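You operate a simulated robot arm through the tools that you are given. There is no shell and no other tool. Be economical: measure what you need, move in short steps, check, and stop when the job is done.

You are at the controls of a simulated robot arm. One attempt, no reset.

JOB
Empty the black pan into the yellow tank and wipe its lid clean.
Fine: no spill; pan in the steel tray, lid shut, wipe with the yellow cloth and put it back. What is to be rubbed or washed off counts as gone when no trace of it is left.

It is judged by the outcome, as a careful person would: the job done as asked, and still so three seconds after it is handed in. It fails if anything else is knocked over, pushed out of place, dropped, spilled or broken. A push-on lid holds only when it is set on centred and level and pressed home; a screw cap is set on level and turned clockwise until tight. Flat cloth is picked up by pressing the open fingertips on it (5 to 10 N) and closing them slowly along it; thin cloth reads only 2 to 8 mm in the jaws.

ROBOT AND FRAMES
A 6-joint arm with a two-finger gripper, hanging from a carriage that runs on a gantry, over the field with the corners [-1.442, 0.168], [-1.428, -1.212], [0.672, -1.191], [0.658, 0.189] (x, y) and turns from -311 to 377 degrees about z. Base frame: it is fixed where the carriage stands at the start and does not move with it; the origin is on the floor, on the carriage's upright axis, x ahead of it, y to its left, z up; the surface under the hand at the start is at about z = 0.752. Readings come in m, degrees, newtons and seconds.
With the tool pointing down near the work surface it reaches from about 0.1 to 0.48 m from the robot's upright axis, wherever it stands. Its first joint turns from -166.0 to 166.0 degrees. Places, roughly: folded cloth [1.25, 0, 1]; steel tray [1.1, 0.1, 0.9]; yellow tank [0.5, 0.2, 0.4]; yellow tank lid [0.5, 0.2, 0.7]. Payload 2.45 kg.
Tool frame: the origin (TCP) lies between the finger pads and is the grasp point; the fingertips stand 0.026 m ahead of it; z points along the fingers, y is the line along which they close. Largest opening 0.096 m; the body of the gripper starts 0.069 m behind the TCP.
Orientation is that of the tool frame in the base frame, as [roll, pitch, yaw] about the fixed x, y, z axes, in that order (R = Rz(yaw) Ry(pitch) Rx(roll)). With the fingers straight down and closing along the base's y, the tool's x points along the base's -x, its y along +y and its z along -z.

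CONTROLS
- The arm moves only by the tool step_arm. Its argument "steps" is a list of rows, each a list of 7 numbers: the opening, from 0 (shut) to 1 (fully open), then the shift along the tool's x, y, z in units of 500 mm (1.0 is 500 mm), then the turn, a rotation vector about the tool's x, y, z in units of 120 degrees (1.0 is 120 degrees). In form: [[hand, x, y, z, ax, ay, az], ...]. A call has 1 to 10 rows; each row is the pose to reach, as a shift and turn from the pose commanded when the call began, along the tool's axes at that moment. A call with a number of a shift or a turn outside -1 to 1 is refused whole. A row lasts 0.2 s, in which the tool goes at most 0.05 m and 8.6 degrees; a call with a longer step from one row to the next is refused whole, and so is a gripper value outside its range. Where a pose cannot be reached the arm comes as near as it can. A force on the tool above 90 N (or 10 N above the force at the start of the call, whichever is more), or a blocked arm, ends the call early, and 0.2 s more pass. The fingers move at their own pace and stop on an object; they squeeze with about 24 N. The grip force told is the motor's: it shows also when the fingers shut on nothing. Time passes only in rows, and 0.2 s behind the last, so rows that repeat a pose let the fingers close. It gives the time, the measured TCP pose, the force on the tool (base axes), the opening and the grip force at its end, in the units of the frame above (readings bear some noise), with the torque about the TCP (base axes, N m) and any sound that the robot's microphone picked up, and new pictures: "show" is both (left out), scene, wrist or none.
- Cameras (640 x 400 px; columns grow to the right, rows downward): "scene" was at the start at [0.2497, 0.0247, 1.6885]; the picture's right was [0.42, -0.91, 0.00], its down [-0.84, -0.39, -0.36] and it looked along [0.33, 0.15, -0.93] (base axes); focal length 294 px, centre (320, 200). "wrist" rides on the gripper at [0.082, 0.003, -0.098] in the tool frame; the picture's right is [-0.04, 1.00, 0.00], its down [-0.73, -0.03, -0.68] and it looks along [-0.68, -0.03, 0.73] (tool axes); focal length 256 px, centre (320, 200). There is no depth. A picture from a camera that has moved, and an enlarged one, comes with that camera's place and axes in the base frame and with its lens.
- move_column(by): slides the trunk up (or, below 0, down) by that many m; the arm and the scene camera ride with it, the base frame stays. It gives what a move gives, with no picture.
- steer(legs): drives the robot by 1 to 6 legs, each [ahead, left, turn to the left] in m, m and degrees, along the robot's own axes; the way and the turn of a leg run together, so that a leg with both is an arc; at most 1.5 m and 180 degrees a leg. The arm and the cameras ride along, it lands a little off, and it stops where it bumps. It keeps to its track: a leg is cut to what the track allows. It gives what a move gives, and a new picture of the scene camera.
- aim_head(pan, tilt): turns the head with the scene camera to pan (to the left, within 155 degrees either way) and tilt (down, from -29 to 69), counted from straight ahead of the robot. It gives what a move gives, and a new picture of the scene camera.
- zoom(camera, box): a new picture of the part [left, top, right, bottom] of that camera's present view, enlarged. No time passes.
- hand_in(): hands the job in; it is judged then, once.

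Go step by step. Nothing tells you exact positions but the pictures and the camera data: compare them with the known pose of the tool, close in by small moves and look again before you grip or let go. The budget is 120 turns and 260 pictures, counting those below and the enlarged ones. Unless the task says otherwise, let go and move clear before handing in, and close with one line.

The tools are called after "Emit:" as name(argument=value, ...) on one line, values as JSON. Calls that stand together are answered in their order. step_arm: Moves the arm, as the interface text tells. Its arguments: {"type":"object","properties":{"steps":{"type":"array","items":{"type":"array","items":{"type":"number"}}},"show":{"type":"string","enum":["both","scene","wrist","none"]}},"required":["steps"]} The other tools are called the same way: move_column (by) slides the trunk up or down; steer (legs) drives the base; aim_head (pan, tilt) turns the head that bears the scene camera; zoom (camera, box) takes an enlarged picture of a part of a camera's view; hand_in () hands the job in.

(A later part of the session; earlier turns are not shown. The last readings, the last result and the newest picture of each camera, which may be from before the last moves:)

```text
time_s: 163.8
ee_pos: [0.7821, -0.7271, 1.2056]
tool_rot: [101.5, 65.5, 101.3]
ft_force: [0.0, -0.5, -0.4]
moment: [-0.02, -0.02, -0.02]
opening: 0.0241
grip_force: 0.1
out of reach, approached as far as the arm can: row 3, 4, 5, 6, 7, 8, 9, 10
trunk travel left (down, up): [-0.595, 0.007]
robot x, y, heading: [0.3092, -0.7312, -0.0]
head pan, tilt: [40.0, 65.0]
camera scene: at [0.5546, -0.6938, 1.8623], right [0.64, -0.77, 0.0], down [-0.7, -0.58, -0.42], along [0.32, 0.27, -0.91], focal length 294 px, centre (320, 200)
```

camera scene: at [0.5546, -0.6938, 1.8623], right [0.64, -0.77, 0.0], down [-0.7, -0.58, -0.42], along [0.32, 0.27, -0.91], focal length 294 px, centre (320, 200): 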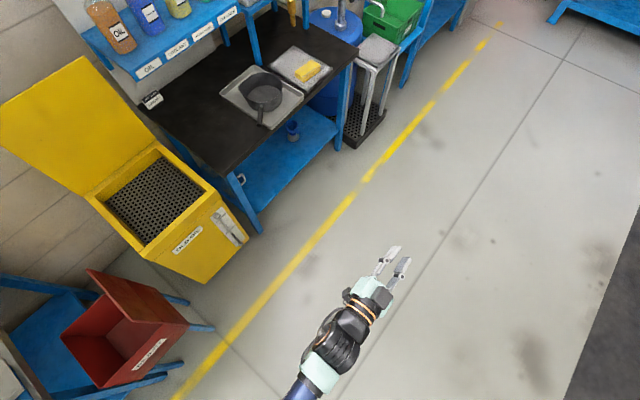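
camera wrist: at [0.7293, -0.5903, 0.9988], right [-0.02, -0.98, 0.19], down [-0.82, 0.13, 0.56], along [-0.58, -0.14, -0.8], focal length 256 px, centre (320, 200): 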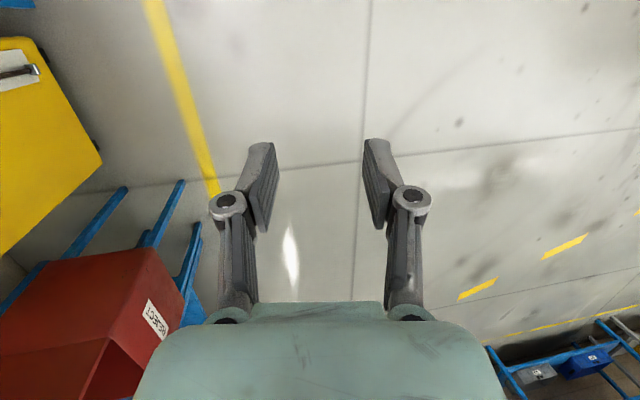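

Emit:
step_arm(steps=[[0.25, 0, 0, 0, 0, 0, -0.07], [0.25, 0, 0, 0, 0, 0, -0.14], [0.25, 0, 0, 0, 0, 0, -0.2], [0.25, 0, 0, 0, 0, 0, -0.2]], show="none")

```text
time_s: 164.8
ee_pos: [0.783, -0.7255, 1.2056]
tool_rot: [101.5, 65.9, 101.4]
ft_force: [0.6, -0.7, 0.3]
moment: [-0.02, -0.01, 0.02]
opening: 0.0239
grip_force: 0.0
out of reach, approached as far as the arm can: row 1, 2, 3, 4
trunk travel left (down, up): [-0.595, 0.007]
robot x, y, heading: [0.3123, -0.7294, 0.1]
head pan, tilt: [40.0, 65.0]
```

Emit:
step_arm(steps=[[0.25, 0.05, 0.011, -0.006, 0, 0, 0], [0.25, 0.1, 0.022, -0.012, 0, 0, 0], [0.25, 0.15, 0.033, -0.018, 0, 0, 0], [0.25, 0.197, 0.045, -0.025, 0, 0, -0.05], [0.25, 0.197, 0.045, -0.025, 0, 0, -0.1], [0.25, 0.197, 0.045, -0.025, 0, 0, -0.15], [0.25, 0.197, 0.045, -0.025, 0, 0, -0.2]], show="scene")

```text
time_s: 166.4
ee_pos: [0.7643, -0.7038, 1.1092]
tool_rot: [101.2, 67.4, 101.1]
ft_force: [0.0, -0.2, -0.7]
moment: [0.03, -0.02, -0.02]
opening: 0.0241
grip_force: 0.2
out of reach, approached as far as the arm can: row 1, 2, 3, 4, 5, 6, 7
trunk travel left (down, up): [-0.595, 0.007]
robot x, y, heading: [0.3084, -0.7358, -0.3]
head pan, tilt: [40.0, 65.0]
camera scene: at [0.5546, -0.6938, 1.8623], right [0.64, -0.77, 0.0], down [-0.7, -0.58, -0.42], along [0.32, 0.27, -0.91], focal length 294 px, centre (320, 200)
```

scene: 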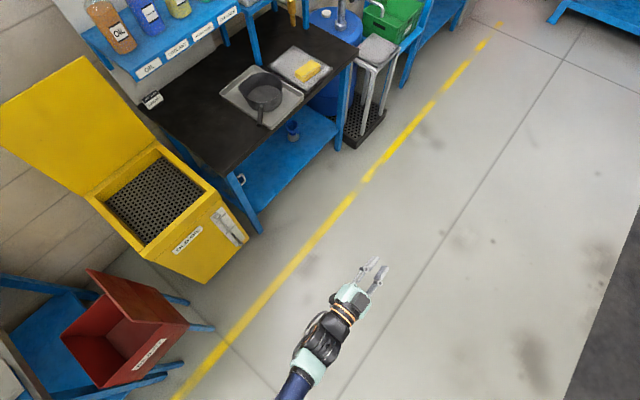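

Emit:
step_arm(steps=[[0.25, 0, 0, -0.016, 0.027, 0.064, 0.001], [0.25, 0, 0, -0.032, 0.054, 0.128, 0.002], [0.25, 0, 0, -0.048, 0.081, 0.192, 0.003], [0.25, 0, 0, -0.064, 0.108, 0.256, 0.004], [0.25, 0, 0, -0.08, 0.135, 0.32, 0.005], [0.25, 0, 0, -0.096, 0.162, 0.384, 0.006], [0.25, 0, 0, -0.112, 0.189, 0.448, 0.007], [0.25, 0, 0, -0.128, 0.216, 0.512, 0.008], [0.25, 0, 0, -0.144, 0.243, 0.576, 0.009], [0.25, 0, 0, -0.16, 0.27, 0.64, 0.01]], show="scene")

```text
time_s: 168.6
ee_pos: [0.6974, -0.7148, 0.9016]
tool_rot: [166.8, -2.0, 157.8]
ft_force: [-9.3, 0.1, -5.1]
moment: [0.07, -0.83, -0.15]
opening: 0.0239
grip_force: 0.1
out of reach, approached as far as the arm can: row 1, 2, 3, 4, 5, 6, 7, 8, 9, 10
trunk travel left (down, up): [-0.595, 0.007]
robot x, y, heading: [0.3095, -0.7365, 0.1]
head pan, tilt: [40.0, 65.0]
camera scene: at [0.5541, -0.6936, 1.8617], right [0.64, -0.77, 0.0], down [-0.7, -0.58, -0.42], along [0.32, 0.27, -0.91], focal length 294 px, centre (320, 200)
```

scene: 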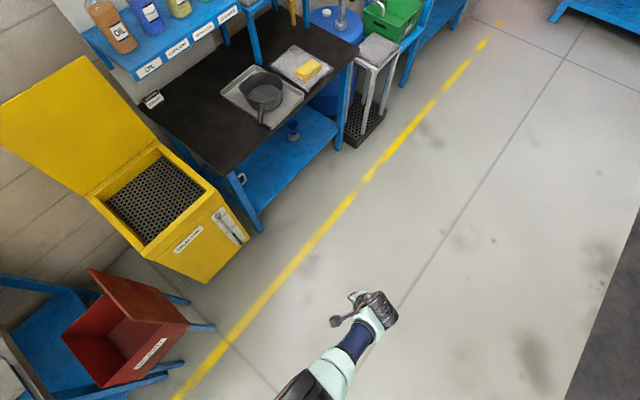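

This looks like the original wrist side again. Levelling.

Emit:
step_arm(steps=[[0.25, 0, 0, -0.03, 0.028, 0.001, -0.047], [0.25, 0, 0, -0.06, 0.056, 0.002, -0.094], [0.25, 0, 0, -0.1, 0.085, 0.003, -0.14], [0.25, 0, 0, -0.14, 0.113, 0.004, -0.187], [0.25, 0, 0, -0.14, 0.113, 0.004, -0.187]], show="scene")

```text
time_s: 169.8
ee_pos: [0.7334, -0.6609, 0.9259]
tool_rot: [167.8, -5.1, 166.3]
ft_force: [-0.4, 0.2, 0.1]
moment: [-0.03, -0.03, 0.0]
opening: 0.0238
grip_force: 0.0
out of reach, approached as far as the arm can: row 1, 2, 3, 4, 5
trunk travel left (down, up): [-0.595, 0.007]
robot x, y, heading: [0.3112, -0.7347, -0.1]
head pan, tilt: [40.0, 65.0]
camera scene: at [0.5547, -0.6938, 1.8623], right [0.64, -0.77, 0.0], down [-0.7, -0.58, -0.42], along [0.32, 0.27, -0.91], focal length 294 px, centre (320, 200)
```

scene: 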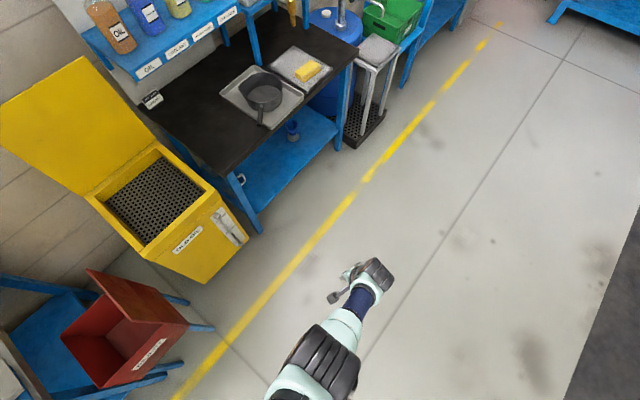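

Emit:
step_arm(steps=[[0.25, 0.003, 0.045, -0.045, 0, 0, 0], [0.25, 0.006, 0.09, -0.09, 0, 0, 0], [0.25, 0.009, 0.135, -0.135, 0, 0, 0], [0.25, 0.012, 0.18, -0.18, 0.02, -0.005, -0.02], [0.25, 0.015, 0.23, -0.23, 0.04, -0.01, -0.04], [0.25, 0.018, 0.28, -0.28, 0.06, -0.02, -0.06], [0.25, 0.021, 0.33, -0.33, 0.08, -0.025, -0.09], [0.25, 0.026, 0.38, -0.38, 0.107, -0.03, -0.118], [0.25, 0.026, 0.38, -0.38, 0.107, -0.03, -0.118]], show="scene")

```text
time_s: 171.8
ee_pos: [0.8062, -0.5881, 1.0152]
tool_rot: [167.8, -4.7, 171.1]
ft_force: [0.3, 0.1, -0.3]
moment: [0.01, 0.01, 0.01]
opening: 0.0238
grip_force: 0.1
out of reach, approached as far as the arm can: row 1, 2, 3, 4, 5, 6, 7, 8, 9
trunk travel left (down, up): [-0.595, 0.007]
robot x, y, heading: [0.3084, -0.7355, -0.1]
head pan, tilt: [40.0, 65.0]
camera scene: at [0.5546, -0.6938, 1.8623], right [0.64, -0.77, 0.0], down [-0.7, -0.58, -0.42], along [0.32, 0.27, -0.91], focal length 294 px, centre (320, 200)
```

scene: 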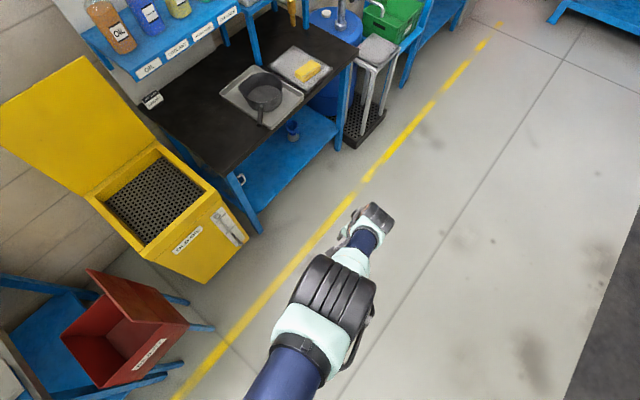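

The last joint seems wound one full turn to its limit, so I'll unwind it by about +350° in place.

Emit:
step_arm(steps=[[0.25, 0, 0, 0, 0, 0, 0.07], [0.25, 0, 0, 0, 0, 0, 0.14], [0.25, 0, 0, 0, 0, 0, 0.21], [0.25, 0, 0, 0, 0, 0, 0.28], [0.25, 0, 0, 0, 0, 0, 0.35], [0.25, 0, 0, 0, 0, 0, 0.42], [0.25, 0, 0, 0, 0, 0, 0.49], [0.25, 0, 0, 0, 0, 0, 0.56], [0.25, 0, 0, 0, 0, 0, 0.63], [0.25, 0, 0, 0, 0, 0, 0.7]], show="none")

Emit:
step_arm(steps=[[0.25, 0, 0, 0, 0, 0, 0.07], [0.25, 0, 0, 0, 0, 0, 0.14], [0.25, 0, 0, 0, 0, 0, 0.21], [0.25, 0, 0, 0, 0, 0, 0.28], [0.25, 0, 0, 0, 0, 0, 0.35], [0.25, 0, 0, 0, 0, 0, 0.42], [0.25, 0, 0, 0, 0, 0, 0.49], [0.25, 0, 0, 0, 0, 0, 0.56], [0.25, 0, 0, 0, 0, 0, 0.63], [0.25, 0, 0, 0, 0, 0, 0.7]], show="none")

Emit:
step_arm(steps=[[0.25, 0, 0, 0, 0, 0, 0.07], [0.25, 0, 0, 0, 0, 0, 0.14], [0.25, 0, 0, 0, 0, 0, 0.21], [0.25, 0, 0, 0, 0, 0, 0.28], [0.25, 0, 0, 0, 0, 0, 0.35], [0.25, 0, 0, 0, 0, 0, 0.42], [0.25, 0, 0, 0, 0, 0, 0.49], [0.25, 0, 0, 0, 0, 0, 0.56], [0.25, 0, 0, 0, 0, 0, 0.63], [0.25, 0, 0, 0, 0, 0, 0.7]], show="none")

Emit:
step_arm(steps=[[0.25, 0, 0, 0, 0, 0, 0.07], [0.25, 0, 0, 0, 0, 0, 0.14], [0.25, 0, 0, 0, 0, 0, 0.21], [0.25, 0, 0, 0, 0, 0, 0.28], [0.25, 0, 0, 0, 0, 0, 0.35], [0.25, 0, 0, 0, 0, 0, 0.42], [0.25, 0, 0, 0, 0, 0, 0.49], [0.25, 0, 0, 0, 0, 0, 0.56], [0.25, 0, 0, 0, 0, 0, 0.63], [0.25, 0, 0, 0, 0, 0, 0.7]], show="scene")

```text
time_s: 174.0
ee_pos: [0.8054, -0.5882, 1.0142]
tool_rot: [-176.5, -12.5, 86.1]
ft_force: [-0.7, 1.0, -0.4]
moment: [0.05, -0.01, 0.02]
opening: 0.024
grip_force: 0.0
trunk travel left (down, up): [-0.595, 0.007]
robot x, y, heading: [0.3104, -0.7328, -0.0]
head pan, tilt: [40.0, 65.0]
```

```text
time_s: 176.2
ee_pos: [0.806, -0.5863, 1.0156]
tool_rot: [-167.2, 2.2, 2.7]
ft_force: [-0.2, 0.4, -0.3]
moment: [-0.01, 0.0, 0.0]
opening: 0.0242
grip_force: 0.1
trunk travel left (down, up): [-0.595, 0.007]
robot x, y, heading: [0.3137, -0.7299, -0.1]
head pan, tilt: [40.0, 65.0]
```

```text
time_s: 178.4
ee_pos: [0.8039, -0.5884, 1.0149]
tool_rot: [179.0, 13.0, -81.7]
ft_force: [0.0, 0.8, 0.8]
moment: [0.02, -0.02, -0.01]
opening: 0.0239
grip_force: 0.0
trunk travel left (down, up): [-0.595, 0.007]
robot x, y, heading: [0.3096, -0.734, -0.0]
head pan, tilt: [40.0, 65.0]
```

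```text
time_s: 180.6
ee_pos: [0.8053, -0.5878, 1.0155]
tool_rot: [167.1, 0.5, -165.7]
ft_force: [-0.2, 0.6, 0.4]
moment: [0.0, 0.0, 0.0]
opening: 0.0239
grip_force: 0.2
trunk travel left (down, up): [-0.595, 0.007]
robot x, y, heading: [0.3105, -0.7339, -0.1]
head pan, tilt: [40.0, 65.0]
camera scene: at [0.5546, -0.6938, 1.8623], right [0.64, -0.77, 0.0], down [-0.7, -0.58, -0.42], along [0.32, 0.27, -0.91], focal length 294 px, centre (320, 200)
```

scene: 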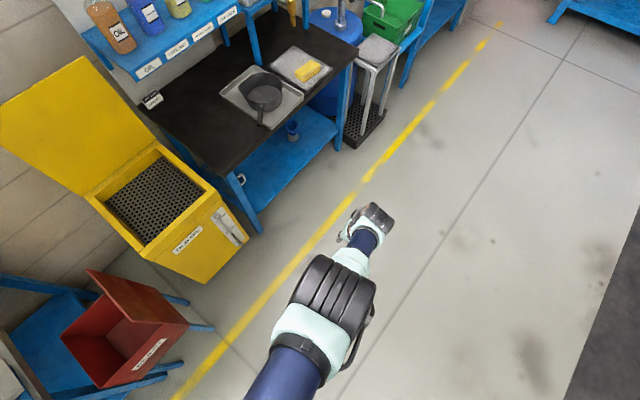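

Emit:
step_arm(steps=[[0.25, 0, 0, 0, 0.036, -0.003, 0.04], [0.25, 0, 0, 0, 0.072, -0.006, 0.08], [0.25, 0, 0, 0, 0.107, -0.009, 0.119], [0.25, 0, 0, 0, 0.107, -0.009, 0.119]], show="none")

```text
time_s: 181.6
ee_pos: [0.8074, -0.5796, 1.0132]
tool_rot: [167.2, 0.7, -170.5]
ft_force: [-0.2, -0.4, 0.7]
moment: [0.03, 0.01, 0.01]
opening: 0.0237
grip_force: 0.0
out of reach, approached as far as the arm can: row 1, 2, 3, 4
trunk travel left (down, up): [-0.595, 0.007]
robot x, y, heading: [0.3072, -0.7368, 0.0]
head pan, tilt: [40.0, 65.0]
```

The hand is simply beyond the tool-down reach here (r≈0.52), so I'll pull it inward and level.

Emit:
step_arm(steps=[[0.25, 0.06, 0.02, 0, 0.01, 0, 0.01], [0.25, 0.12, 0.05, 0, 0.03, 0, 0.02], [0.25, 0.194, 0.09, 0, 0.05, 0, 0.04], [0.25, 0.194, 0.09, 0, 0.08, 0, 0.06], [0.25, 0.194, 0.09, 0, 0.107, -0.003, 0.079], [0.25, 0.194, 0.09, 0, 0.107, -0.003, 0.079]], show="scene")

```text
time_s: 183.0
ee_pos: [0.7655, -0.5923, 0.9608]
tool_rot: [168.4, 0.9, -172.1]
ft_force: [0.7, 0.5, -0.2]
moment: [-0.02, 0.01, 0.02]
opening: 0.0241
grip_force: 0.1
out of reach, approached as far as the arm can: row 1, 2, 3, 4, 5, 6
trunk travel left (down, up): [-0.595, 0.007]
robot x, y, heading: [0.3088, -0.7305, -0.2]
head pan, tilt: [40.0, 65.0]
camera scene: at [0.5546, -0.6938, 1.8623], right [0.64, -0.77, 0.0], down [-0.7, -0.58, -0.42], along [0.32, 0.27, -0.91], focal length 294 px, centre (320, 200)
```

scene: 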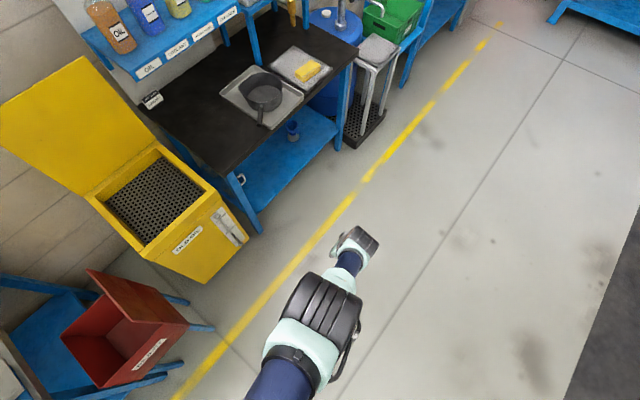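

The arm looks stuck straight. I'll swing back to the forward-horizontal pose (wrist now unwound) and retrace the original path down.

Emit:
step_arm(steps=[[0.25, 0.001, -0.008, -0.039, 0.012, -0.07, -0.002], [0.25, 0.002, -0.015, -0.077, 0.024, -0.14, -0.004], [0.25, 0.004, -0.023, -0.116, 0.036, -0.21, -0.006], [0.25, 0.005, -0.03, -0.154, 0.048, -0.28, -0.009], [0.25, 0.006, -0.038, -0.193, 0.06, -0.35, -0.011], [0.25, 0.007, -0.045, -0.232, 0.072, -0.42, -0.014], [0.25, 0.008, -0.053, -0.27, 0.084, -0.49, -0.016], [0.25, 0.01, -0.06, -0.309, 0.096, -0.56, -0.018], [0.25, 0.011, -0.068, -0.347, 0.108, -0.63, -0.02], [0.25, 0.012, -0.075, -0.386, 0.12, -0.7, -0.023]], show="scene")

```text
time_s: 185.2
ee_pos: [0.7748, -0.6602, 1.0083]
tool_rot: [-171.5, 83.4, -170.2]
ft_force: [-1.0, -0.3, -0.7]
moment: [0.04, -0.1, 0.07]
opening: 0.024
grip_force: 0.0
out of reach, approached as far as the arm can: row 1, 2, 3, 4, 5, 6, 7, 8, 9, 10
trunk travel left (down, up): [-0.595, 0.007]
robot x, y, heading: [0.3107, -0.7306, -0.2]
head pan, tilt: [40.0, 65.0]
camera scene: at [0.5544, -0.6939, 1.8621], right [0.64, -0.77, 0.0], down [-0.7, -0.58, -0.42], along [0.32, 0.27, -0.91], focal length 294 px, centre (320, 200)
```

scene: 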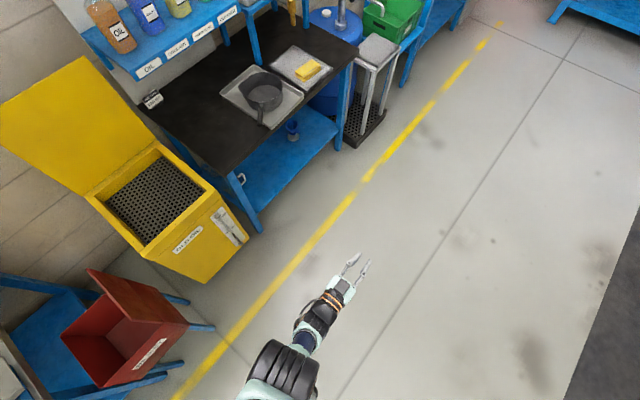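

Emit:
step_arm(steps=[[0.25, -0.065, 0, 0, 0, -0.02, 0], [0.25, -0.13, 0, 0, 0, -0.04, 0], [0.25, -0.195, 0, 0, 0, -0.05, 0], [0.25, -0.26, 0, 0, 0, -0.05, 0], [0.25, -0.26, 0, 0, 0, -0.05, 0]], show="scene")

```text
time_s: 186.4
ee_pos: [0.8245, -0.648, 1.0593]
tool_rot: [12.1, 89.2, 13.0]
ft_force: [-0.2, 0.0, 0.6]
moment: [0.02, 0.0, 0.01]
opening: 0.024
grip_force: 0.1
out of reach, approached as far as the arm can: row 1, 2, 3, 4, 5
trunk travel left (down, up): [-0.595, 0.007]
robot x, y, heading: [0.3066, -0.7329, -0.2]
head pan, tilt: [40.0, 65.0]
camera scene: at [0.5546, -0.6938, 1.8623], right [0.64, -0.77, 0.0], down [-0.7, -0.58, -0.42], along [0.32, 0.27, -0.91], focal length 294 px, centre (320, 200)
```

scene: 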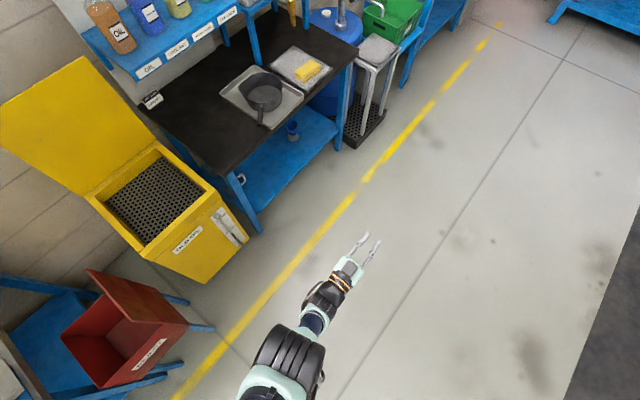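

Emit:
step_arm(steps=[[0.25, 0, 0, -0.08, 0, 0, 0], [0.25, 0, 0, -0.16, 0, 0, 0], [0.25, 0, 0, -0.24, 0, 0, 0], [0.25, 0, 0, -0.32, 0, 0, 0], [0.25, 0, 0, -0.32, 0, 0, 0], [0.25, 0, 0, -0.32, 0, 0, 0]], show="scene")

```text
time_s: 187.8
ee_pos: [0.6796, -0.6462, 1.0071]
tool_rot: [22.1, 89.1, 23.1]
ft_force: [0.6, -0.1, -0.4]
moment: [-0.03, 0.01, 0.01]
opening: 0.0244
grip_force: 0.1
out of reach, approached as far as the arm can: row 1, 2, 3, 4, 5, 6
trunk travel left (down, up): [-0.595, 0.007]
robot x, y, heading: [0.3095, -0.7318, -0.0]
head pan, tilt: [40.0, 65.0]
camera scene: at [0.5546, -0.6938, 1.8623], right [0.64, -0.77, 0.0], down [-0.7, -0.58, -0.42], along [0.32, 0.27, -0.91], focal length 294 px, centre (320, 200)
```

scene: 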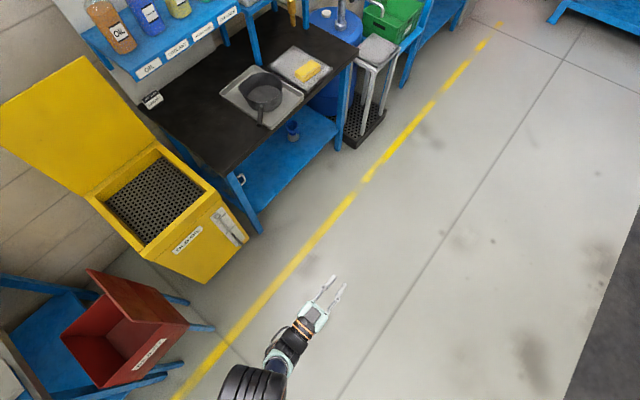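

Emit:
step_arm(steps=[[0.25, -0.08, 0, 0, 0, -0.07, 0], [0.25, -0.16, 0, 0, 0, -0.14, 0], [0.25, -0.24, 0, 0, 0, -0.21, 0], [0.25, -0.32, 0, 0, 0, -0.28, 0], [0.25, -0.4, 0, 0, 0, -0.35, 0], [0.25, -0.48, 0, 0, 0, -0.42, 0], [0.25, -0.56, 0, 0, 0, -0.49, 0], [0.25, -0.56, 0, 0, 0, -0.56, 0], [0.25, -0.56, 0, 0, 0, -0.56, 0]], show="scene")

```text
time_s: 189.8
ee_pos: [0.7778, -0.6048, 1.2988]
tool_rot: [5.0, 29.4, 1.8]
ft_force: [-0.6, -0.3, 0.0]
moment: [0.0, 0.01, 0.0]
opening: 0.0238
grip_force: 0.1
out of reach, approached as far as the arm can: row 1, 2, 3, 4, 5, 6, 7, 8, 9
trunk travel left (down, up): [-0.595, 0.007]
robot x, y, heading: [0.3078, -0.7298, 0.1]
head pan, tilt: [40.0, 65.0]
camera scene: at [0.5552, -0.6937, 1.8626], right [0.64, -0.77, 0.0], down [-0.7, -0.58, -0.42], along [0.33, 0.27, -0.91], focal length 294 px, centre (320, 200)
```

scene: 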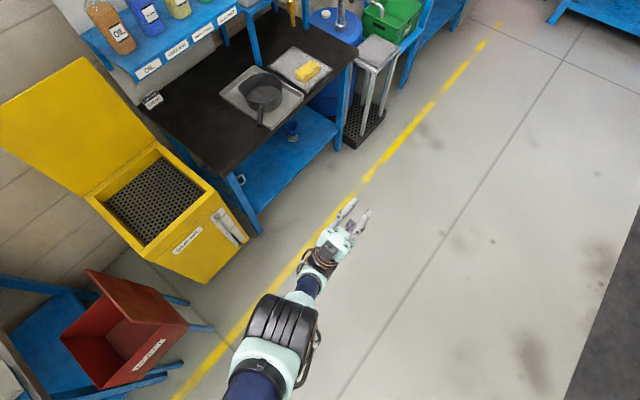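

Emit:
step_arm(steps=[[0.25, -0.04, 0, -0.06, 0, -0.05, 0], [0.25, -0.08, 0, -0.12, 0, -0.1, 0], [0.25, -0.08, 0, -0.18, 0, -0.15, 0], [0.25, -0.08, 0, -0.24, 0, -0.2, 0], [0.25, -0.08, 0, -0.24, 0, -0.25, 0], [0.25, -0.08, 0, -0.24, 0, -0.25, 0]], show="scene")

```text
time_s: 191.2
ee_pos: [0.6709, -0.6043, 1.316]
tool_rot: [9.0, 14.2, 0.4]
ft_force: [-0.4, -1.7, 0.2]
moment: [0.03, 0.02, -0.01]
opening: 0.0242
grip_force: 0.2
out of reach, approached as far as the arm can: row 1, 2, 3, 4, 5, 6
trunk travel left (down, up): [-0.595, 0.007]
robot x, y, heading: [0.3083, -0.7356, -0.3]
head pan, tilt: [40.0, 65.0]
camera scene: at [0.5546, -0.6938, 1.8623], right [0.64, -0.77, 0.0], down [-0.7, -0.58, -0.42], along [0.32, 0.27, -0.91], focal length 294 px, centre (320, 200)
```

scene: 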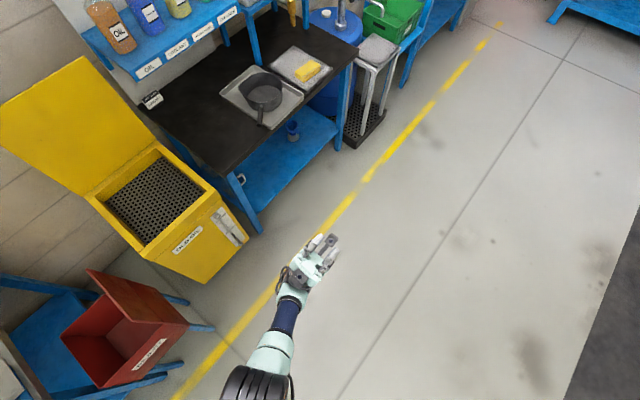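

Emit:
step_arm(steps=[[0.25, 0.03, -0.018, -0.03, 0, 0.069, 0], [0.25, 0.06, -0.036, -0.06, 0, 0.138, 0], [0.25, 0.09, -0.055, -0.09, 0, 0.207, 0], [0.25, 0.12, -0.073, -0.12, 0, 0.276, 0], [0.25, 0.15, -0.09, -0.15, 0, 0.345, 0], [0.25, 0.18, -0.11, -0.18, 0, 0.414, 0], [0.25, 0.21, -0.128, -0.21, 0, 0.483, 0], [0.25, 0.24, -0.146, -0.24, 0, 0.552, 0], [0.25, 0.27, -0.164, -0.27, 0, 0.62, 0], [0.25, 0.27, -0.164, -0.27, 0, 0.62, 0]], show="scene")

```text
time_s: 193.4
ee_pos: [0.7669, -0.661, 1.1413]
tool_rot: [82.5, 81.2, 80.6]
ft_force: [0.2, 0.0, -0.1]
moment: [0.0, -0.01, 0.02]
opening: 0.0238
grip_force: 0.2
trunk travel left (down, up): [-0.595, 0.007]
robot x, y, heading: [0.3077, -0.7354, -0.3]
head pan, tilt: [40.0, 65.0]
camera scene: at [0.5546, -0.6938, 1.8623], right [0.64, -0.77, 0.0], down [-0.7, -0.58, -0.42], along [0.32, 0.27, -0.91], focal length 294 px, centre (320, 200)
```

scene: 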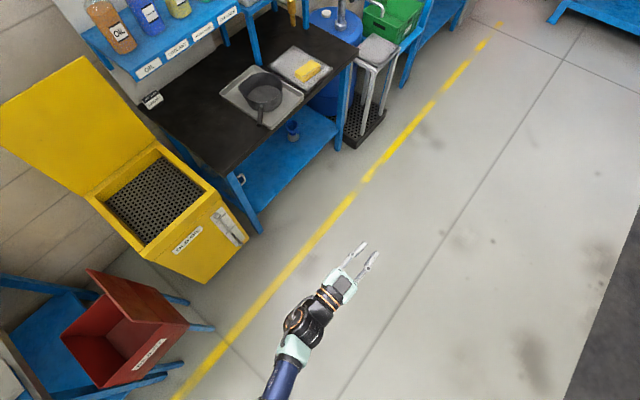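

Everything is reachable again, the arm is back in its original branch. Tilting down along the original path.

Emit:
step_arm(steps=[[0.25, 0, 0, -0.02, 0.0042, 0.07, -0.0065], [0.25, 0, 0, -0.04, 0.0084, 0.14, -0.013], [0.25, 0, 0, -0.06, 0.0126, 0.21, -0.0195], [0.25, 0, 0, -0.08, 0.0168, 0.28, -0.026], [0.25, 0, 0, -0.1, 0.021, 0.35, -0.0325], [0.25, 0, 0, -0.12, 0.0252, 0.42, -0.039], [0.25, 0, 0, -0.14, 0.0294, 0.49, -0.0455], [0.25, 0, 0, -0.16, 0.0336, 0.56, -0.052], [0.25, 0, 0, -0.18, 0.0378, 0.63, -0.0585], [0.25, 0, 0, -0.2, 0.042, 0.7, -0.065]], show="none")

Emit:
step_arm(steps=[[0.25, 0, 0, 0, 0.003, 0.058, -0.005]], show="scene")

```text
time_s: 195.6
ee_pos: [0.6661, -0.6591, 1.1397]
tool_rot: [179.6, 7.0, 179.3]
ft_force: [0.1, -0.6, -0.8]
moment: [-0.02, -0.01, 0.0]
opening: 0.0245
grip_force: 0.0
trunk travel left (down, up): [-0.595, 0.007]
robot x, y, heading: [0.3111, -0.7342, 0.1]
head pan, tilt: [40.0, 65.0]
```

```text
time_s: 196.0
ee_pos: [0.6677, -0.6592, 1.1384]
tool_rot: [-179.9, 0.1, 180.0]
ft_force: [-0.1, -0.4, 0.7]
moment: [0.01, -0.02, 0.0]
opening: 0.0238
grip_force: 0.0
trunk travel left (down, up): [-0.595, 0.007]
robot x, y, heading: [0.307, -0.7309, -0.2]
head pan, tilt: [40.0, 65.0]
camera scene: at [0.5546, -0.6938, 1.8623], right [0.64, -0.77, 0.0], down [-0.7, -0.58, -0.42], along [0.32, 0.27, -0.91], focal length 294 px, centre (320, 200)
```

scene: 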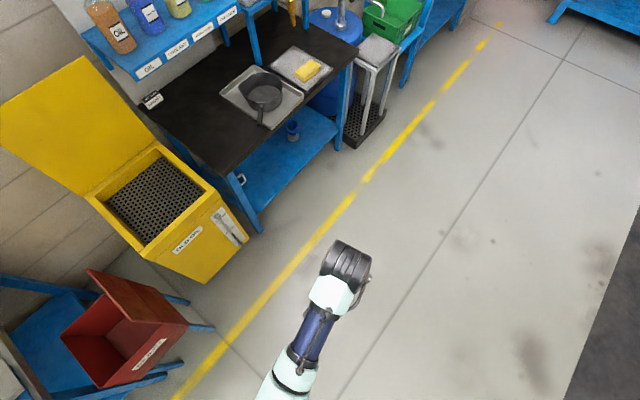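

Restored. Now I'll move the arm to the lid-handle pose and drive over the open lid.

Emit:
step_arm(steps=[[0.25, 0, 0.07, 0, 0, 0, 0], [0.25, 0, 0.14, 0, 0, 0, 0], [0.25, 0, 0.22, -0.01, 0, 0, 0], [0.25, 0, 0.3, -0.02, 0, 0, 0], [0.25, 0, 0.38, -0.04, 0, 0, 0], [0.25, 0.01, 0.45, -0.08, 0, 0, 0], [0.25, 0.02, 0.52, -0.13, 0, 0, 0], [0.25, 0.028, 0.576, -0.18, 0, 0, 0]], show="none")

Emit:
aim_head(pan=30, tilt=65)

Emit:
steer(legs=[[-0.154, 0, 0], [0, 0.893, 0]])

Emit:
step_arm(steps=[[0.25, 0, 0, 0, 0, 0, 0]], show="wrist")

```text
time_s: 197.8
ee_pos: [0.6527, -0.3698, 1.2293]
tool_rot: [-179.9, 0.2, 179.9]
ft_force: [0.1, 0.2, -0.2]
moment: [0.01, -0.02, -0.01]
opening: 0.024
grip_force: 0.1
trunk travel left (down, up): [-0.595, 0.007]
robot x, y, heading: [0.3071, -0.7324, 0.1]
head pan, tilt: [40.0, 65.0]
```

```text
time_s: 198.6
ee_pos: [0.6542, -0.3709, 1.2277]
tool_rot: [180.0, 0.2, 179.9]
ft_force: [-0.3, -0.4, 0.5]
moment: [-0.01, 0.06, -0.02]
opening: 0.024
grip_force: 0.0
trunk travel left (down, up): [-0.595, 0.007]
robot x, y, heading: [0.3078, -0.7377, 0.0]
head pan, tilt: [30.0, 65.0]
camera scene: at [0.5607, -0.7025, 1.8623], right [0.5, -0.87, 0.0], down [-0.79, -0.45, -0.42], along [0.37, 0.21, -0.91], focal length 294 px, centre (320, 200)
```

scene: 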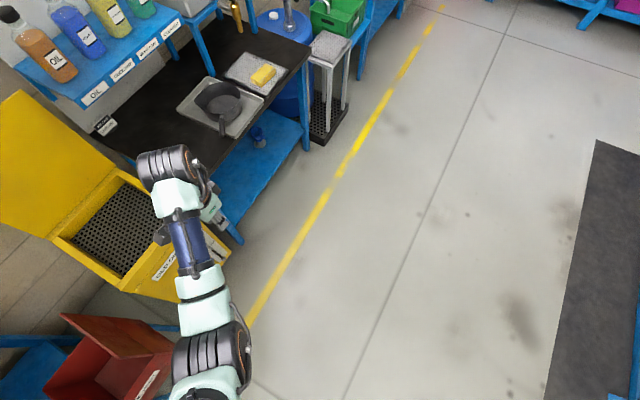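

```text
time_s: 204.2
ee_pos: [0.5043, 0.5186, 1.2287]
tool_rot: [-180.0, 0.2, 179.7]
ft_force: [0.6, 0.1, -0.7]
moment: [-0.02, -0.02, 0.03]
opening: 0.0241
grip_force: 0.1
trunk travel left (down, up): [-0.595, 0.007]
robot x, y, heading: [0.1569, 0.1555, -0.4]
head pan, tilt: [30.0, 65.0]
camera scene: at [0.4117, 0.1871, 1.8623], right [0.5, -0.87, 0.0], down [-0.79, -0.45, -0.42], along [0.37, 0.21, -0.91], focal length 294 px, centre (320, 200)
```

scene: 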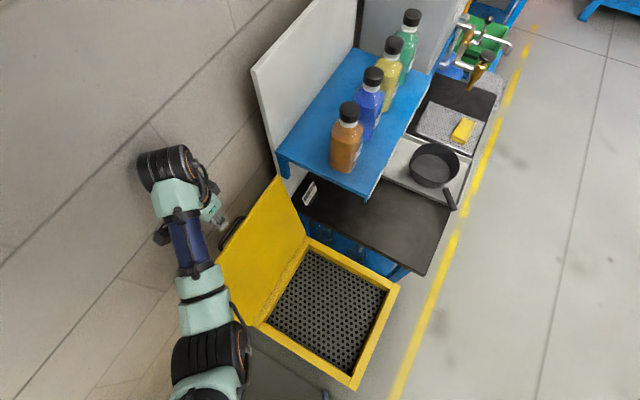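

```text
time_s: 204.6
ee_pos: [0.5058, 0.5189, 1.2283]
tool_rot: [179.9, 0.2, 179.8]
ft_force: [0.3, 0.6, -0.2]
moment: [0.0, 0.01, 0.0]
opening: 0.0238
grip_force: 0.1
trunk travel left (down, up): [-0.595, 0.007]
robot x, y, heading: [0.161, 0.1558, -0.2]
head pan, tilt: [30.0, 65.0]
camera wrist: at [0.4231, 0.5235, 1.3253], right [0.04, 1.0, 0.0], down [0.73, -0.03, 0.68], along [0.68, -0.03, -0.73], focal length 256 px, centre (320, 200)
```

wrist: 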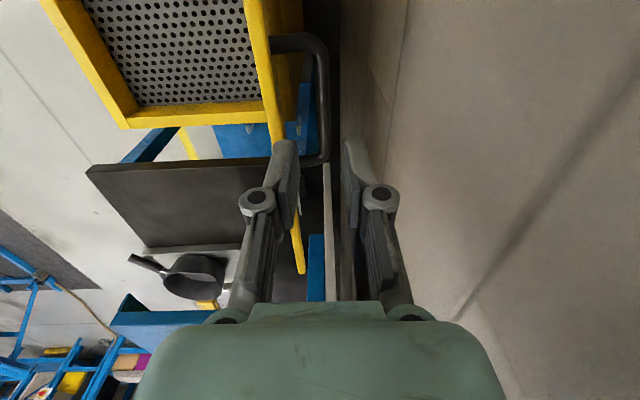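

Aligned as when I left it. Descending onto the bar.

Emit:
step_arm(steps=[[0.25, 0.012, 0.007, 0.05, 0, 0, 0], [0.25, 0.012, 0.007, 0.1, 0, 0, 0], [0.25, 0.012, 0.007, 0.14, 0, 0, 0], [0.25, 0.012, 0.007, 0.18, 0, 0, 0], [0.25, 0.012, 0.008, 0.21, 0, 0, 0]], show="wrist")

```text
time_s: 205.8
ee_pos: [0.4994, 0.5237, 1.1241]
tool_rot: [180.0, 0.3, 179.9]
ft_force: [-0.5, -0.8, -0.2]
moment: [-0.01, -0.04, -0.01]
opening: 0.0243
grip_force: 0.2
trunk travel left (down, up): [-0.595, 0.007]
robot x, y, heading: [0.1605, 0.1569, -0.1]
head pan, tilt: [30.0, 65.0]
camera wrist: at [0.4172, 0.528, 1.2203], right [0.04, 1.0, 0.0], down [0.73, -0.03, 0.68], along [0.68, -0.03, -0.73], focal length 256 px, centre (320, 200)
```

wrist: 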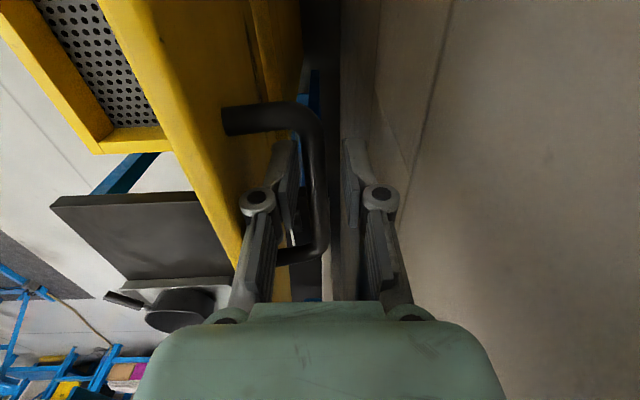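

Emit:
step_arm(steps=[[0.1, 0, 0, 0, 0, 0, 0], [0, 0, 0, 0, 0, 0, 0], [0, 0, 0, 0, 0, 0, 0]], show="none")

Emit:
step_arm(steps=[[0, 0, -0.032, -0.011, 0, 0, 0], [0, 0, -0.072, -0.018, 0, 0, 0], [0, 0, -0.12, -0.024, 0, 0, 0]], show="wrist")

```text
time_s: 206.6
ee_pos: [0.4985, 0.523, 1.123]
tool_rot: [-179.9, 0.2, 179.9]
ft_force: [4.4, -1.4, -11.8]
moment: [0.01, 0.25, -0.02]
opening: 0.0108
grip_force: 38.4
trunk travel left (down, up): [-0.595, 0.007]
robot x, y, heading: [0.1581, 0.1534, -0.5]
head pan, tilt: [30.0, 65.0]
```

```text
time_s: 207.4
ee_pos: [0.5, 0.4629, 1.1366]
tool_rot: [180.0, 0.3, 179.8]
ft_force: [7.5, 1.9, -16.2]
moment: [0.03, -0.02, -0.03]
opening: 0.011
grip_force: 38.3
trunk travel left (down, up): [-0.595, 0.007]
robot x, y, heading: [0.1574, 0.1584, -0.3]
head pan, tilt: [30.0, 65.0]
camera wrist: at [0.4175, 0.467, 1.2325], right [0.04, 1.0, 0.0], down [0.73, -0.03, 0.68], along [0.68, -0.03, -0.73], focal length 256 px, centre (320, 200)
```

wrist: 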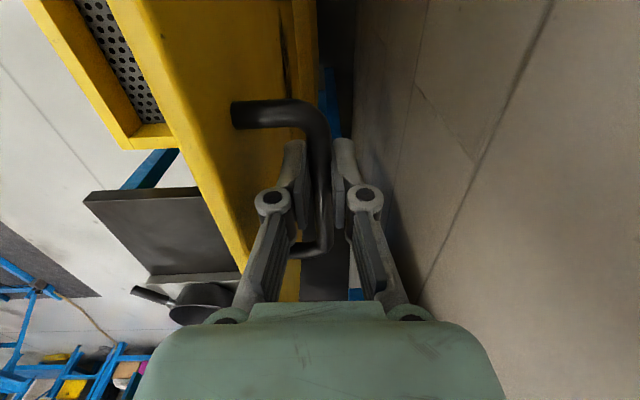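

Emit:
step_arm(steps=[[0, 0, -0.048, -0.003, 0, 0, 0], [0, 0, -0.096, -0.003, 0, 0, 0], [0, 0, -0.144, 0, 0, 0, 0], [0, 0, -0.192, 0.005, 0, 0, 0], [0, 0, -0.24, 0.014, 0, 0, 0], [0, 0, -0.286, 0.025, 0, 0, 0], [0, 0, -0.332, 0.04, 0, 0, 0], [0, 0, -0.377, 0.056, 0, 0, 0], [0, 0, -0.421, 0.076, 0, 0, 0], [0, 0, -0.464, 0.098, 0, 0, 0]], show="wrist")

```text
time_s: 209.6
ee_pos: [0.5035, 0.2313, 1.0864]
tool_rot: [180.0, 0.4, 179.8]
ft_force: [15.7, -0.3, -1.3]
moment: [0.1, -0.24, 0.06]
opening: 0.0108
grip_force: 38.1
trunk travel left (down, up): [-0.595, 0.007]
robot x, y, heading: [0.1574, 0.1574, -0.2]
head pan, tilt: [30.0, 65.0]
camera wrist: at [0.4194, 0.2356, 1.1834], right [0.04, 1.0, 0.0], down [0.73, -0.03, 0.68], along [0.68, -0.03, -0.73], focal length 256 px, centre (320, 200)
```

wrist: 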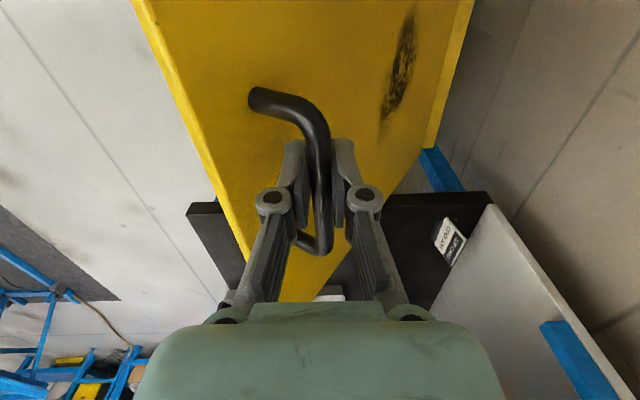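

Emit:
step_arm(steps=[[0, 0, -0.042, 0.03, 0, 0, 0], [0, 0, -0.087, 0.061, 0, 0, 0], [0, 0, -0.129, 0.096, 0, 0, 0], [0, 0, -0.169, 0.133, 0, 0, 0], [0, 0, -0.206, 0.173, 0, 0, 0], [0, 0, -0.24, 0.215, 0, 0, 0], [0, 0, -0.272, 0.26, 0, 0, 0], [0, 0, -0.3, 0.307, 0, 0, 0], [0, 0, -0.325, 0.355, 0, 0, 0]], show="none")

```text
time_s: 211.6
ee_pos: [0.5019, 0.0703, 0.9107]
tool_rot: [179.9, 0.4, 179.8]
ft_force: [17.7, 9.4, -5.2]
moment: [0.14, 0.08, 0.44]
opening: 0.0106
grip_force: 38.5
trunk travel left (down, up): [-0.595, 0.007]
robot x, y, heading: [0.1601, 0.1545, -0.0]
head pan, tilt: [30.0, 65.0]
```

Now lowering the rest with the column, correcting y in between.

Emit:
move_column(by=-0.04)

Emit:
step_arm(steps=[[0, 0, -0.022, 0, 0, 0, 0]], show="none")

Emit:
move_column(by=-0.045)

Emit:
step_arm(steps=[[0, 0, -0.02, 0, 0, 0, 0]], show="none")

Emit:
move_column(by=-0.03)

Emit:
step_arm(steps=[[0, 0, -0.01, 0, 0, 0, 0]], show="both")

```text
time_s: 212.5
ee_pos: [0.5023, 0.0543, 0.8711]
tool_rot: [-179.3, 0.5, 179.7]
ft_force: [12.3, -44.3, 4.9]
moment: [-0.22, -0.36, 0.56]
opening: 0.0109
grip_force: 37.9
trunk travel left (down, up): [-0.555, 0.047]
robot x, y, heading: [0.1586, 0.1551, -0.2]
head pan, tilt: [30.0, 65.0]
```

```text
time_s: 212.9
ee_pos: [0.5022, 0.0541, 0.8703]
tool_rot: [-179.9, 0.5, 179.9]
ft_force: [18.5, -14.3, 2.4]
moment: [0.0, -0.48, 0.53]
opening: 0.0108
grip_force: 38.3
trunk travel left (down, up): [-0.555, 0.047]
robot x, y, heading: [0.1609, 0.1601, -0.2]
head pan, tilt: [30.0, 65.0]
```

```text
time_s: 213.8
ee_pos: [0.5009, 0.0423, 0.8264]
tool_rot: [-179.2, 0.5, 179.8]
ft_force: [16.7, -46.5, -0.6]
moment: [-0.16, -0.02, 0.63]
opening: 0.0108
grip_force: 38.0
trunk travel left (down, up): [-0.51, 0.092]
robot x, y, heading: [0.162, 0.1538, -0.3]
head pan, tilt: [30.0, 65.0]
```

```text
time_s: 214.2
ee_pos: [0.502, 0.0417, 0.8254]
tool_rot: [-179.9, 0.4, 179.9]
ft_force: [17.2, -20.0, 1.3]
moment: [-0.06, -0.35, 0.7]
opening: 0.0107
grip_force: 37.8
trunk travel left (down, up): [-0.51, 0.092]
robot x, y, heading: [0.1601, 0.1554, -0.2]
head pan, tilt: [30.0, 65.0]
```

```text
time_s: 214.9
ee_pos: [0.5018, 0.0387, 0.7959]
tool_rot: [-179.5, 0.4, 179.8]
ft_force: [18.6, -30.6, -6.4]
moment: [-0.17, 0.26, 0.74]
opening: 0.0108
grip_force: 37.4
trunk travel left (down, up): [-0.48, 0.122]
robot x, y, heading: [0.1599, 0.1562, -0.5]
head pan, tilt: [30.0, 65.0]
```

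```text
time_s: 215.3
ee_pos: [0.503, 0.0385, 0.7958]
tool_rot: [-179.9, 0.5, 179.8]
ft_force: [18.2, -15.9, -0.3]
moment: [0.01, -0.23, 0.76]
opening: 0.0105
grip_force: 38.2
trunk travel left (down, up): [-0.48, 0.122]
robot x, y, heading: [0.1581, 0.1528, -0.2]
head pan, tilt: [30.0, 65.0]
camera scene: at [0.4132, 0.1861, 1.748], right [0.5, -0.87, 0.0], down [-0.79, -0.45, -0.42], along [0.37, 0.21, -0.91], focal length 294 px, centre (320, 200)
camera wrist: at [0.4193, 0.043, 0.8915], right [0.04, 1.0, 0.0], down [0.73, -0.03, 0.68], along [0.68, -0.03, -0.73], focal length 256 px, centre (320, 200)
```

scene: 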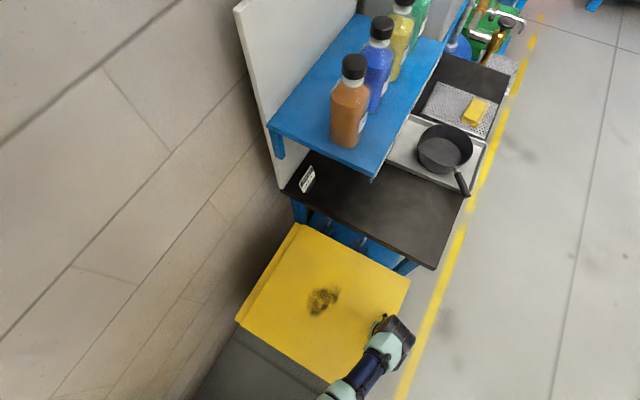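
wrist: 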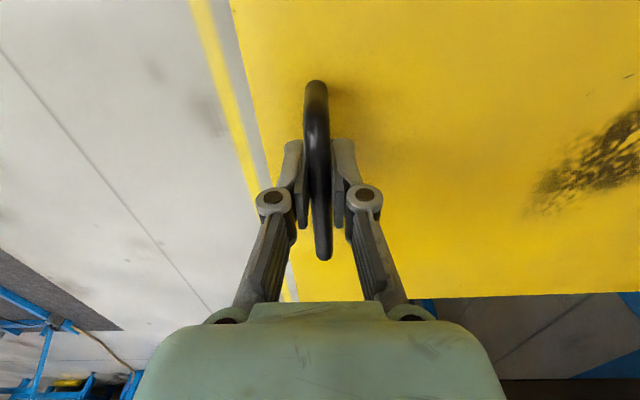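

Emit:
move_column(by=-0.011)

Emit:
step_arm(steps=[[0, 0, -0.006, 0, 0, 0, 0], [0, 0, -0.006, 0.004, 0, 0, 0]], show="none")

```text
time_s: 215.9
ee_pos: [0.5012, 0.0382, 0.7851]
tool_rot: [-179.8, 0.4, 179.7]
ft_force: [5.9, -11.3, 34.4]
moment: [0.01, 0.08, 0.81]
opening: 0.0107
grip_force: 37.8
trunk travel left (down, up): [-0.469, 0.133]
robot x, y, heading: [0.1579, 0.1554, -0.2]
head pan, tilt: [30.0, 65.0]
```

```text
time_s: 216.5
ee_pos: [0.5015, 0.0374, 0.7825]
tool_rot: [179.9, 0.3, 179.9]
ft_force: [5.2, -0.4, 33.6]
moment: [0.02, 0.05, 0.93]
opening: 0.0104
grip_force: 37.9
trunk travel left (down, up): [-0.469, 0.133]
robot x, y, heading: [0.16, 0.1596, 0.0]
head pan, tilt: [30.0, 65.0]
```

The lid is shut (it pushes back when pressed). Releasing, rising, and driving away to look at the cloth.

Emit:
step_arm(steps=[[0, 0, 0, -0.01, 0, 0, 0], [0.4, 0, 0, -0.01, 0, 0, 0], [0.5, 0, 0, -0.01, 0, 0, 0], [0.5, 0, 0, -0.01, 0, 0, 0], [0.5, 0, 0, -0.09, 0, 0, 0], [0.5, 0, 0, -0.17, 0, 0, 0], [0.5, 0, 0, -0.25, 0, 0, 0]], show="wrist")

Emit:
steer(legs=[[0, -0.7, 0], [0.5, 0, 0]])

Emit:
aim_head(pan=45, tilt=45)

Emit:
zoom(camera="scene", box=[220, 100, 420, 225])

```text
time_s: 218.1
ee_pos: [0.4961, 0.0378, 0.9055]
tool_rot: [-179.9, 0.2, 179.9]
ft_force: [-0.8, 0.2, -0.6]
moment: [-0.02, -0.02, 0.01]
opening: 0.0481
grip_force: 0.2
trunk travel left (down, up): [-0.469, 0.133]
robot x, y, heading: [0.1589, 0.1596, -0.2]
head pan, tilt: [30.0, 65.0]
camera wrist: at [0.4139, 0.043, 1.0027], right [0.04, 1.0, 0.0], down [0.73, -0.03, 0.68], along [0.68, -0.03, -0.73], focal length 256 px, centre (320, 200)
```

wrist: 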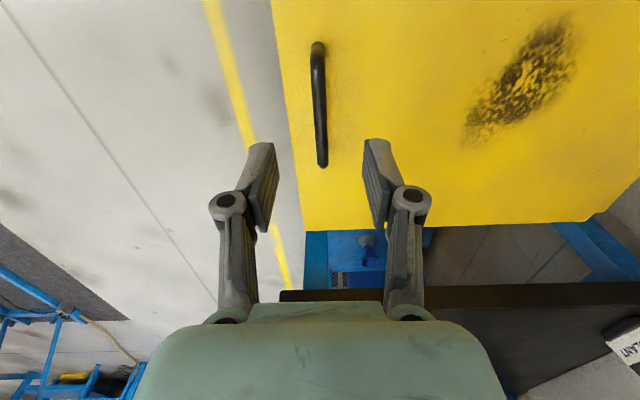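

```text
time_s: 224.4
ee_pos: [0.9875, -0.6656, 0.9066]
tool_rot: [180.0, 0.2, 179.6]
ft_force: [-0.4, 0.5, -0.2]
moment: [0.0, 0.01, -0.03]
opening: 0.0484
grip_force: 0.0
trunk travel left (down, up): [-0.469, 0.133]
robot x, y, heading: [0.6566, -0.5435, -0.4]
head pan, tilt: [30.0, 65.0]
camera scene: at [0.9042, -0.5164, 1.7363], right [0.49, -0.87, 0.0], down [-0.79, -0.45, -0.42], along [0.37, 0.21, -0.91], focal length 294 px, centre (320, 200)
```

scene: 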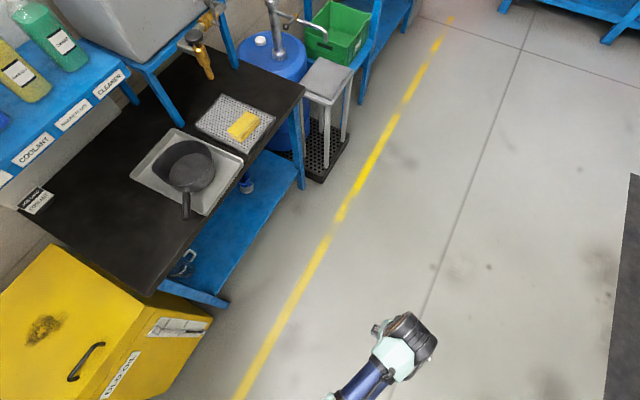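

```text
time_s: 225.3
ee_pos: [0.9888, -0.6663, 0.9066]
tool_rot: [180.0, 0.1, 179.5]
ft_force: [0.5, -0.2, 0.4]
moment: [0.02, 0.03, 0.0]
opening: 0.0482
grip_force: 0.0
trunk travel left (down, up): [-0.469, 0.133]
robot x, y, heading: [0.6509, -0.5447, -0.7]
head pan, tilt: [45.0, 45.0]
camera scene: at [0.9095, -0.4894, 1.7613], right [0.7, -0.71, 0.0], down [-0.51, -0.49, -0.71], along [0.5, 0.49, -0.71], focal length 294 px, centre (320, 200)
```

scene: 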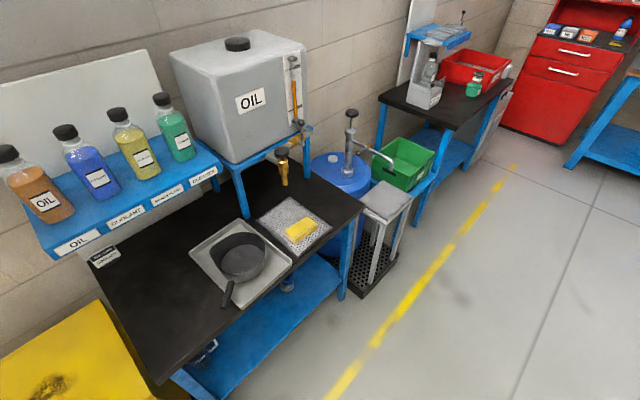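

```text
3.20 times, centred on (320, 162) of scene
camera zoom: at [0.9095, -0.4894, 1.7613], right [0.7, -0.71, 0.0], down [-0.51, -0.49, -0.71], along [0.5, 0.49, -0.71], focal length 941 px, centre (320, 320)
```

zoom: 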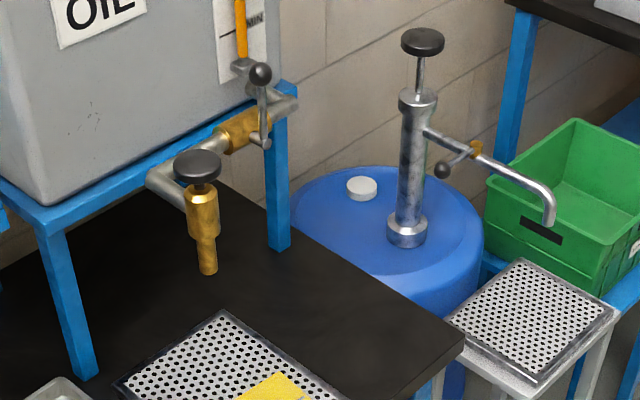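

Emit:
zoom(camera="scene", box=[225, 180, 353, 260])

```text
5.00 times, centred on (289, 220) of scene
camera zoom: at [0.9095, -0.4894, 1.7613], right [0.7, -0.71, 0.0], down [-0.51, -0.49, -0.71], along [0.5, 0.49, -0.71], focal length 1470 px, centre (475, 100)
```

zoom: 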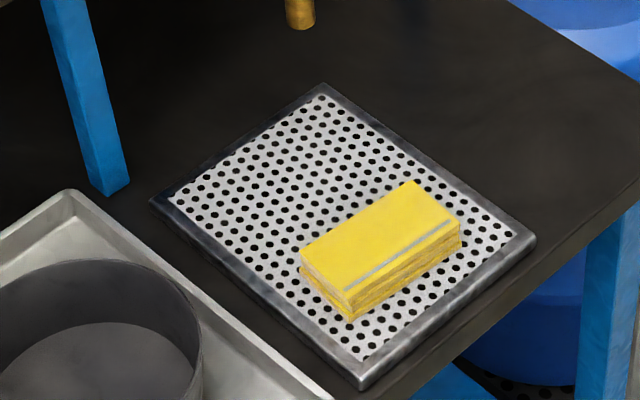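

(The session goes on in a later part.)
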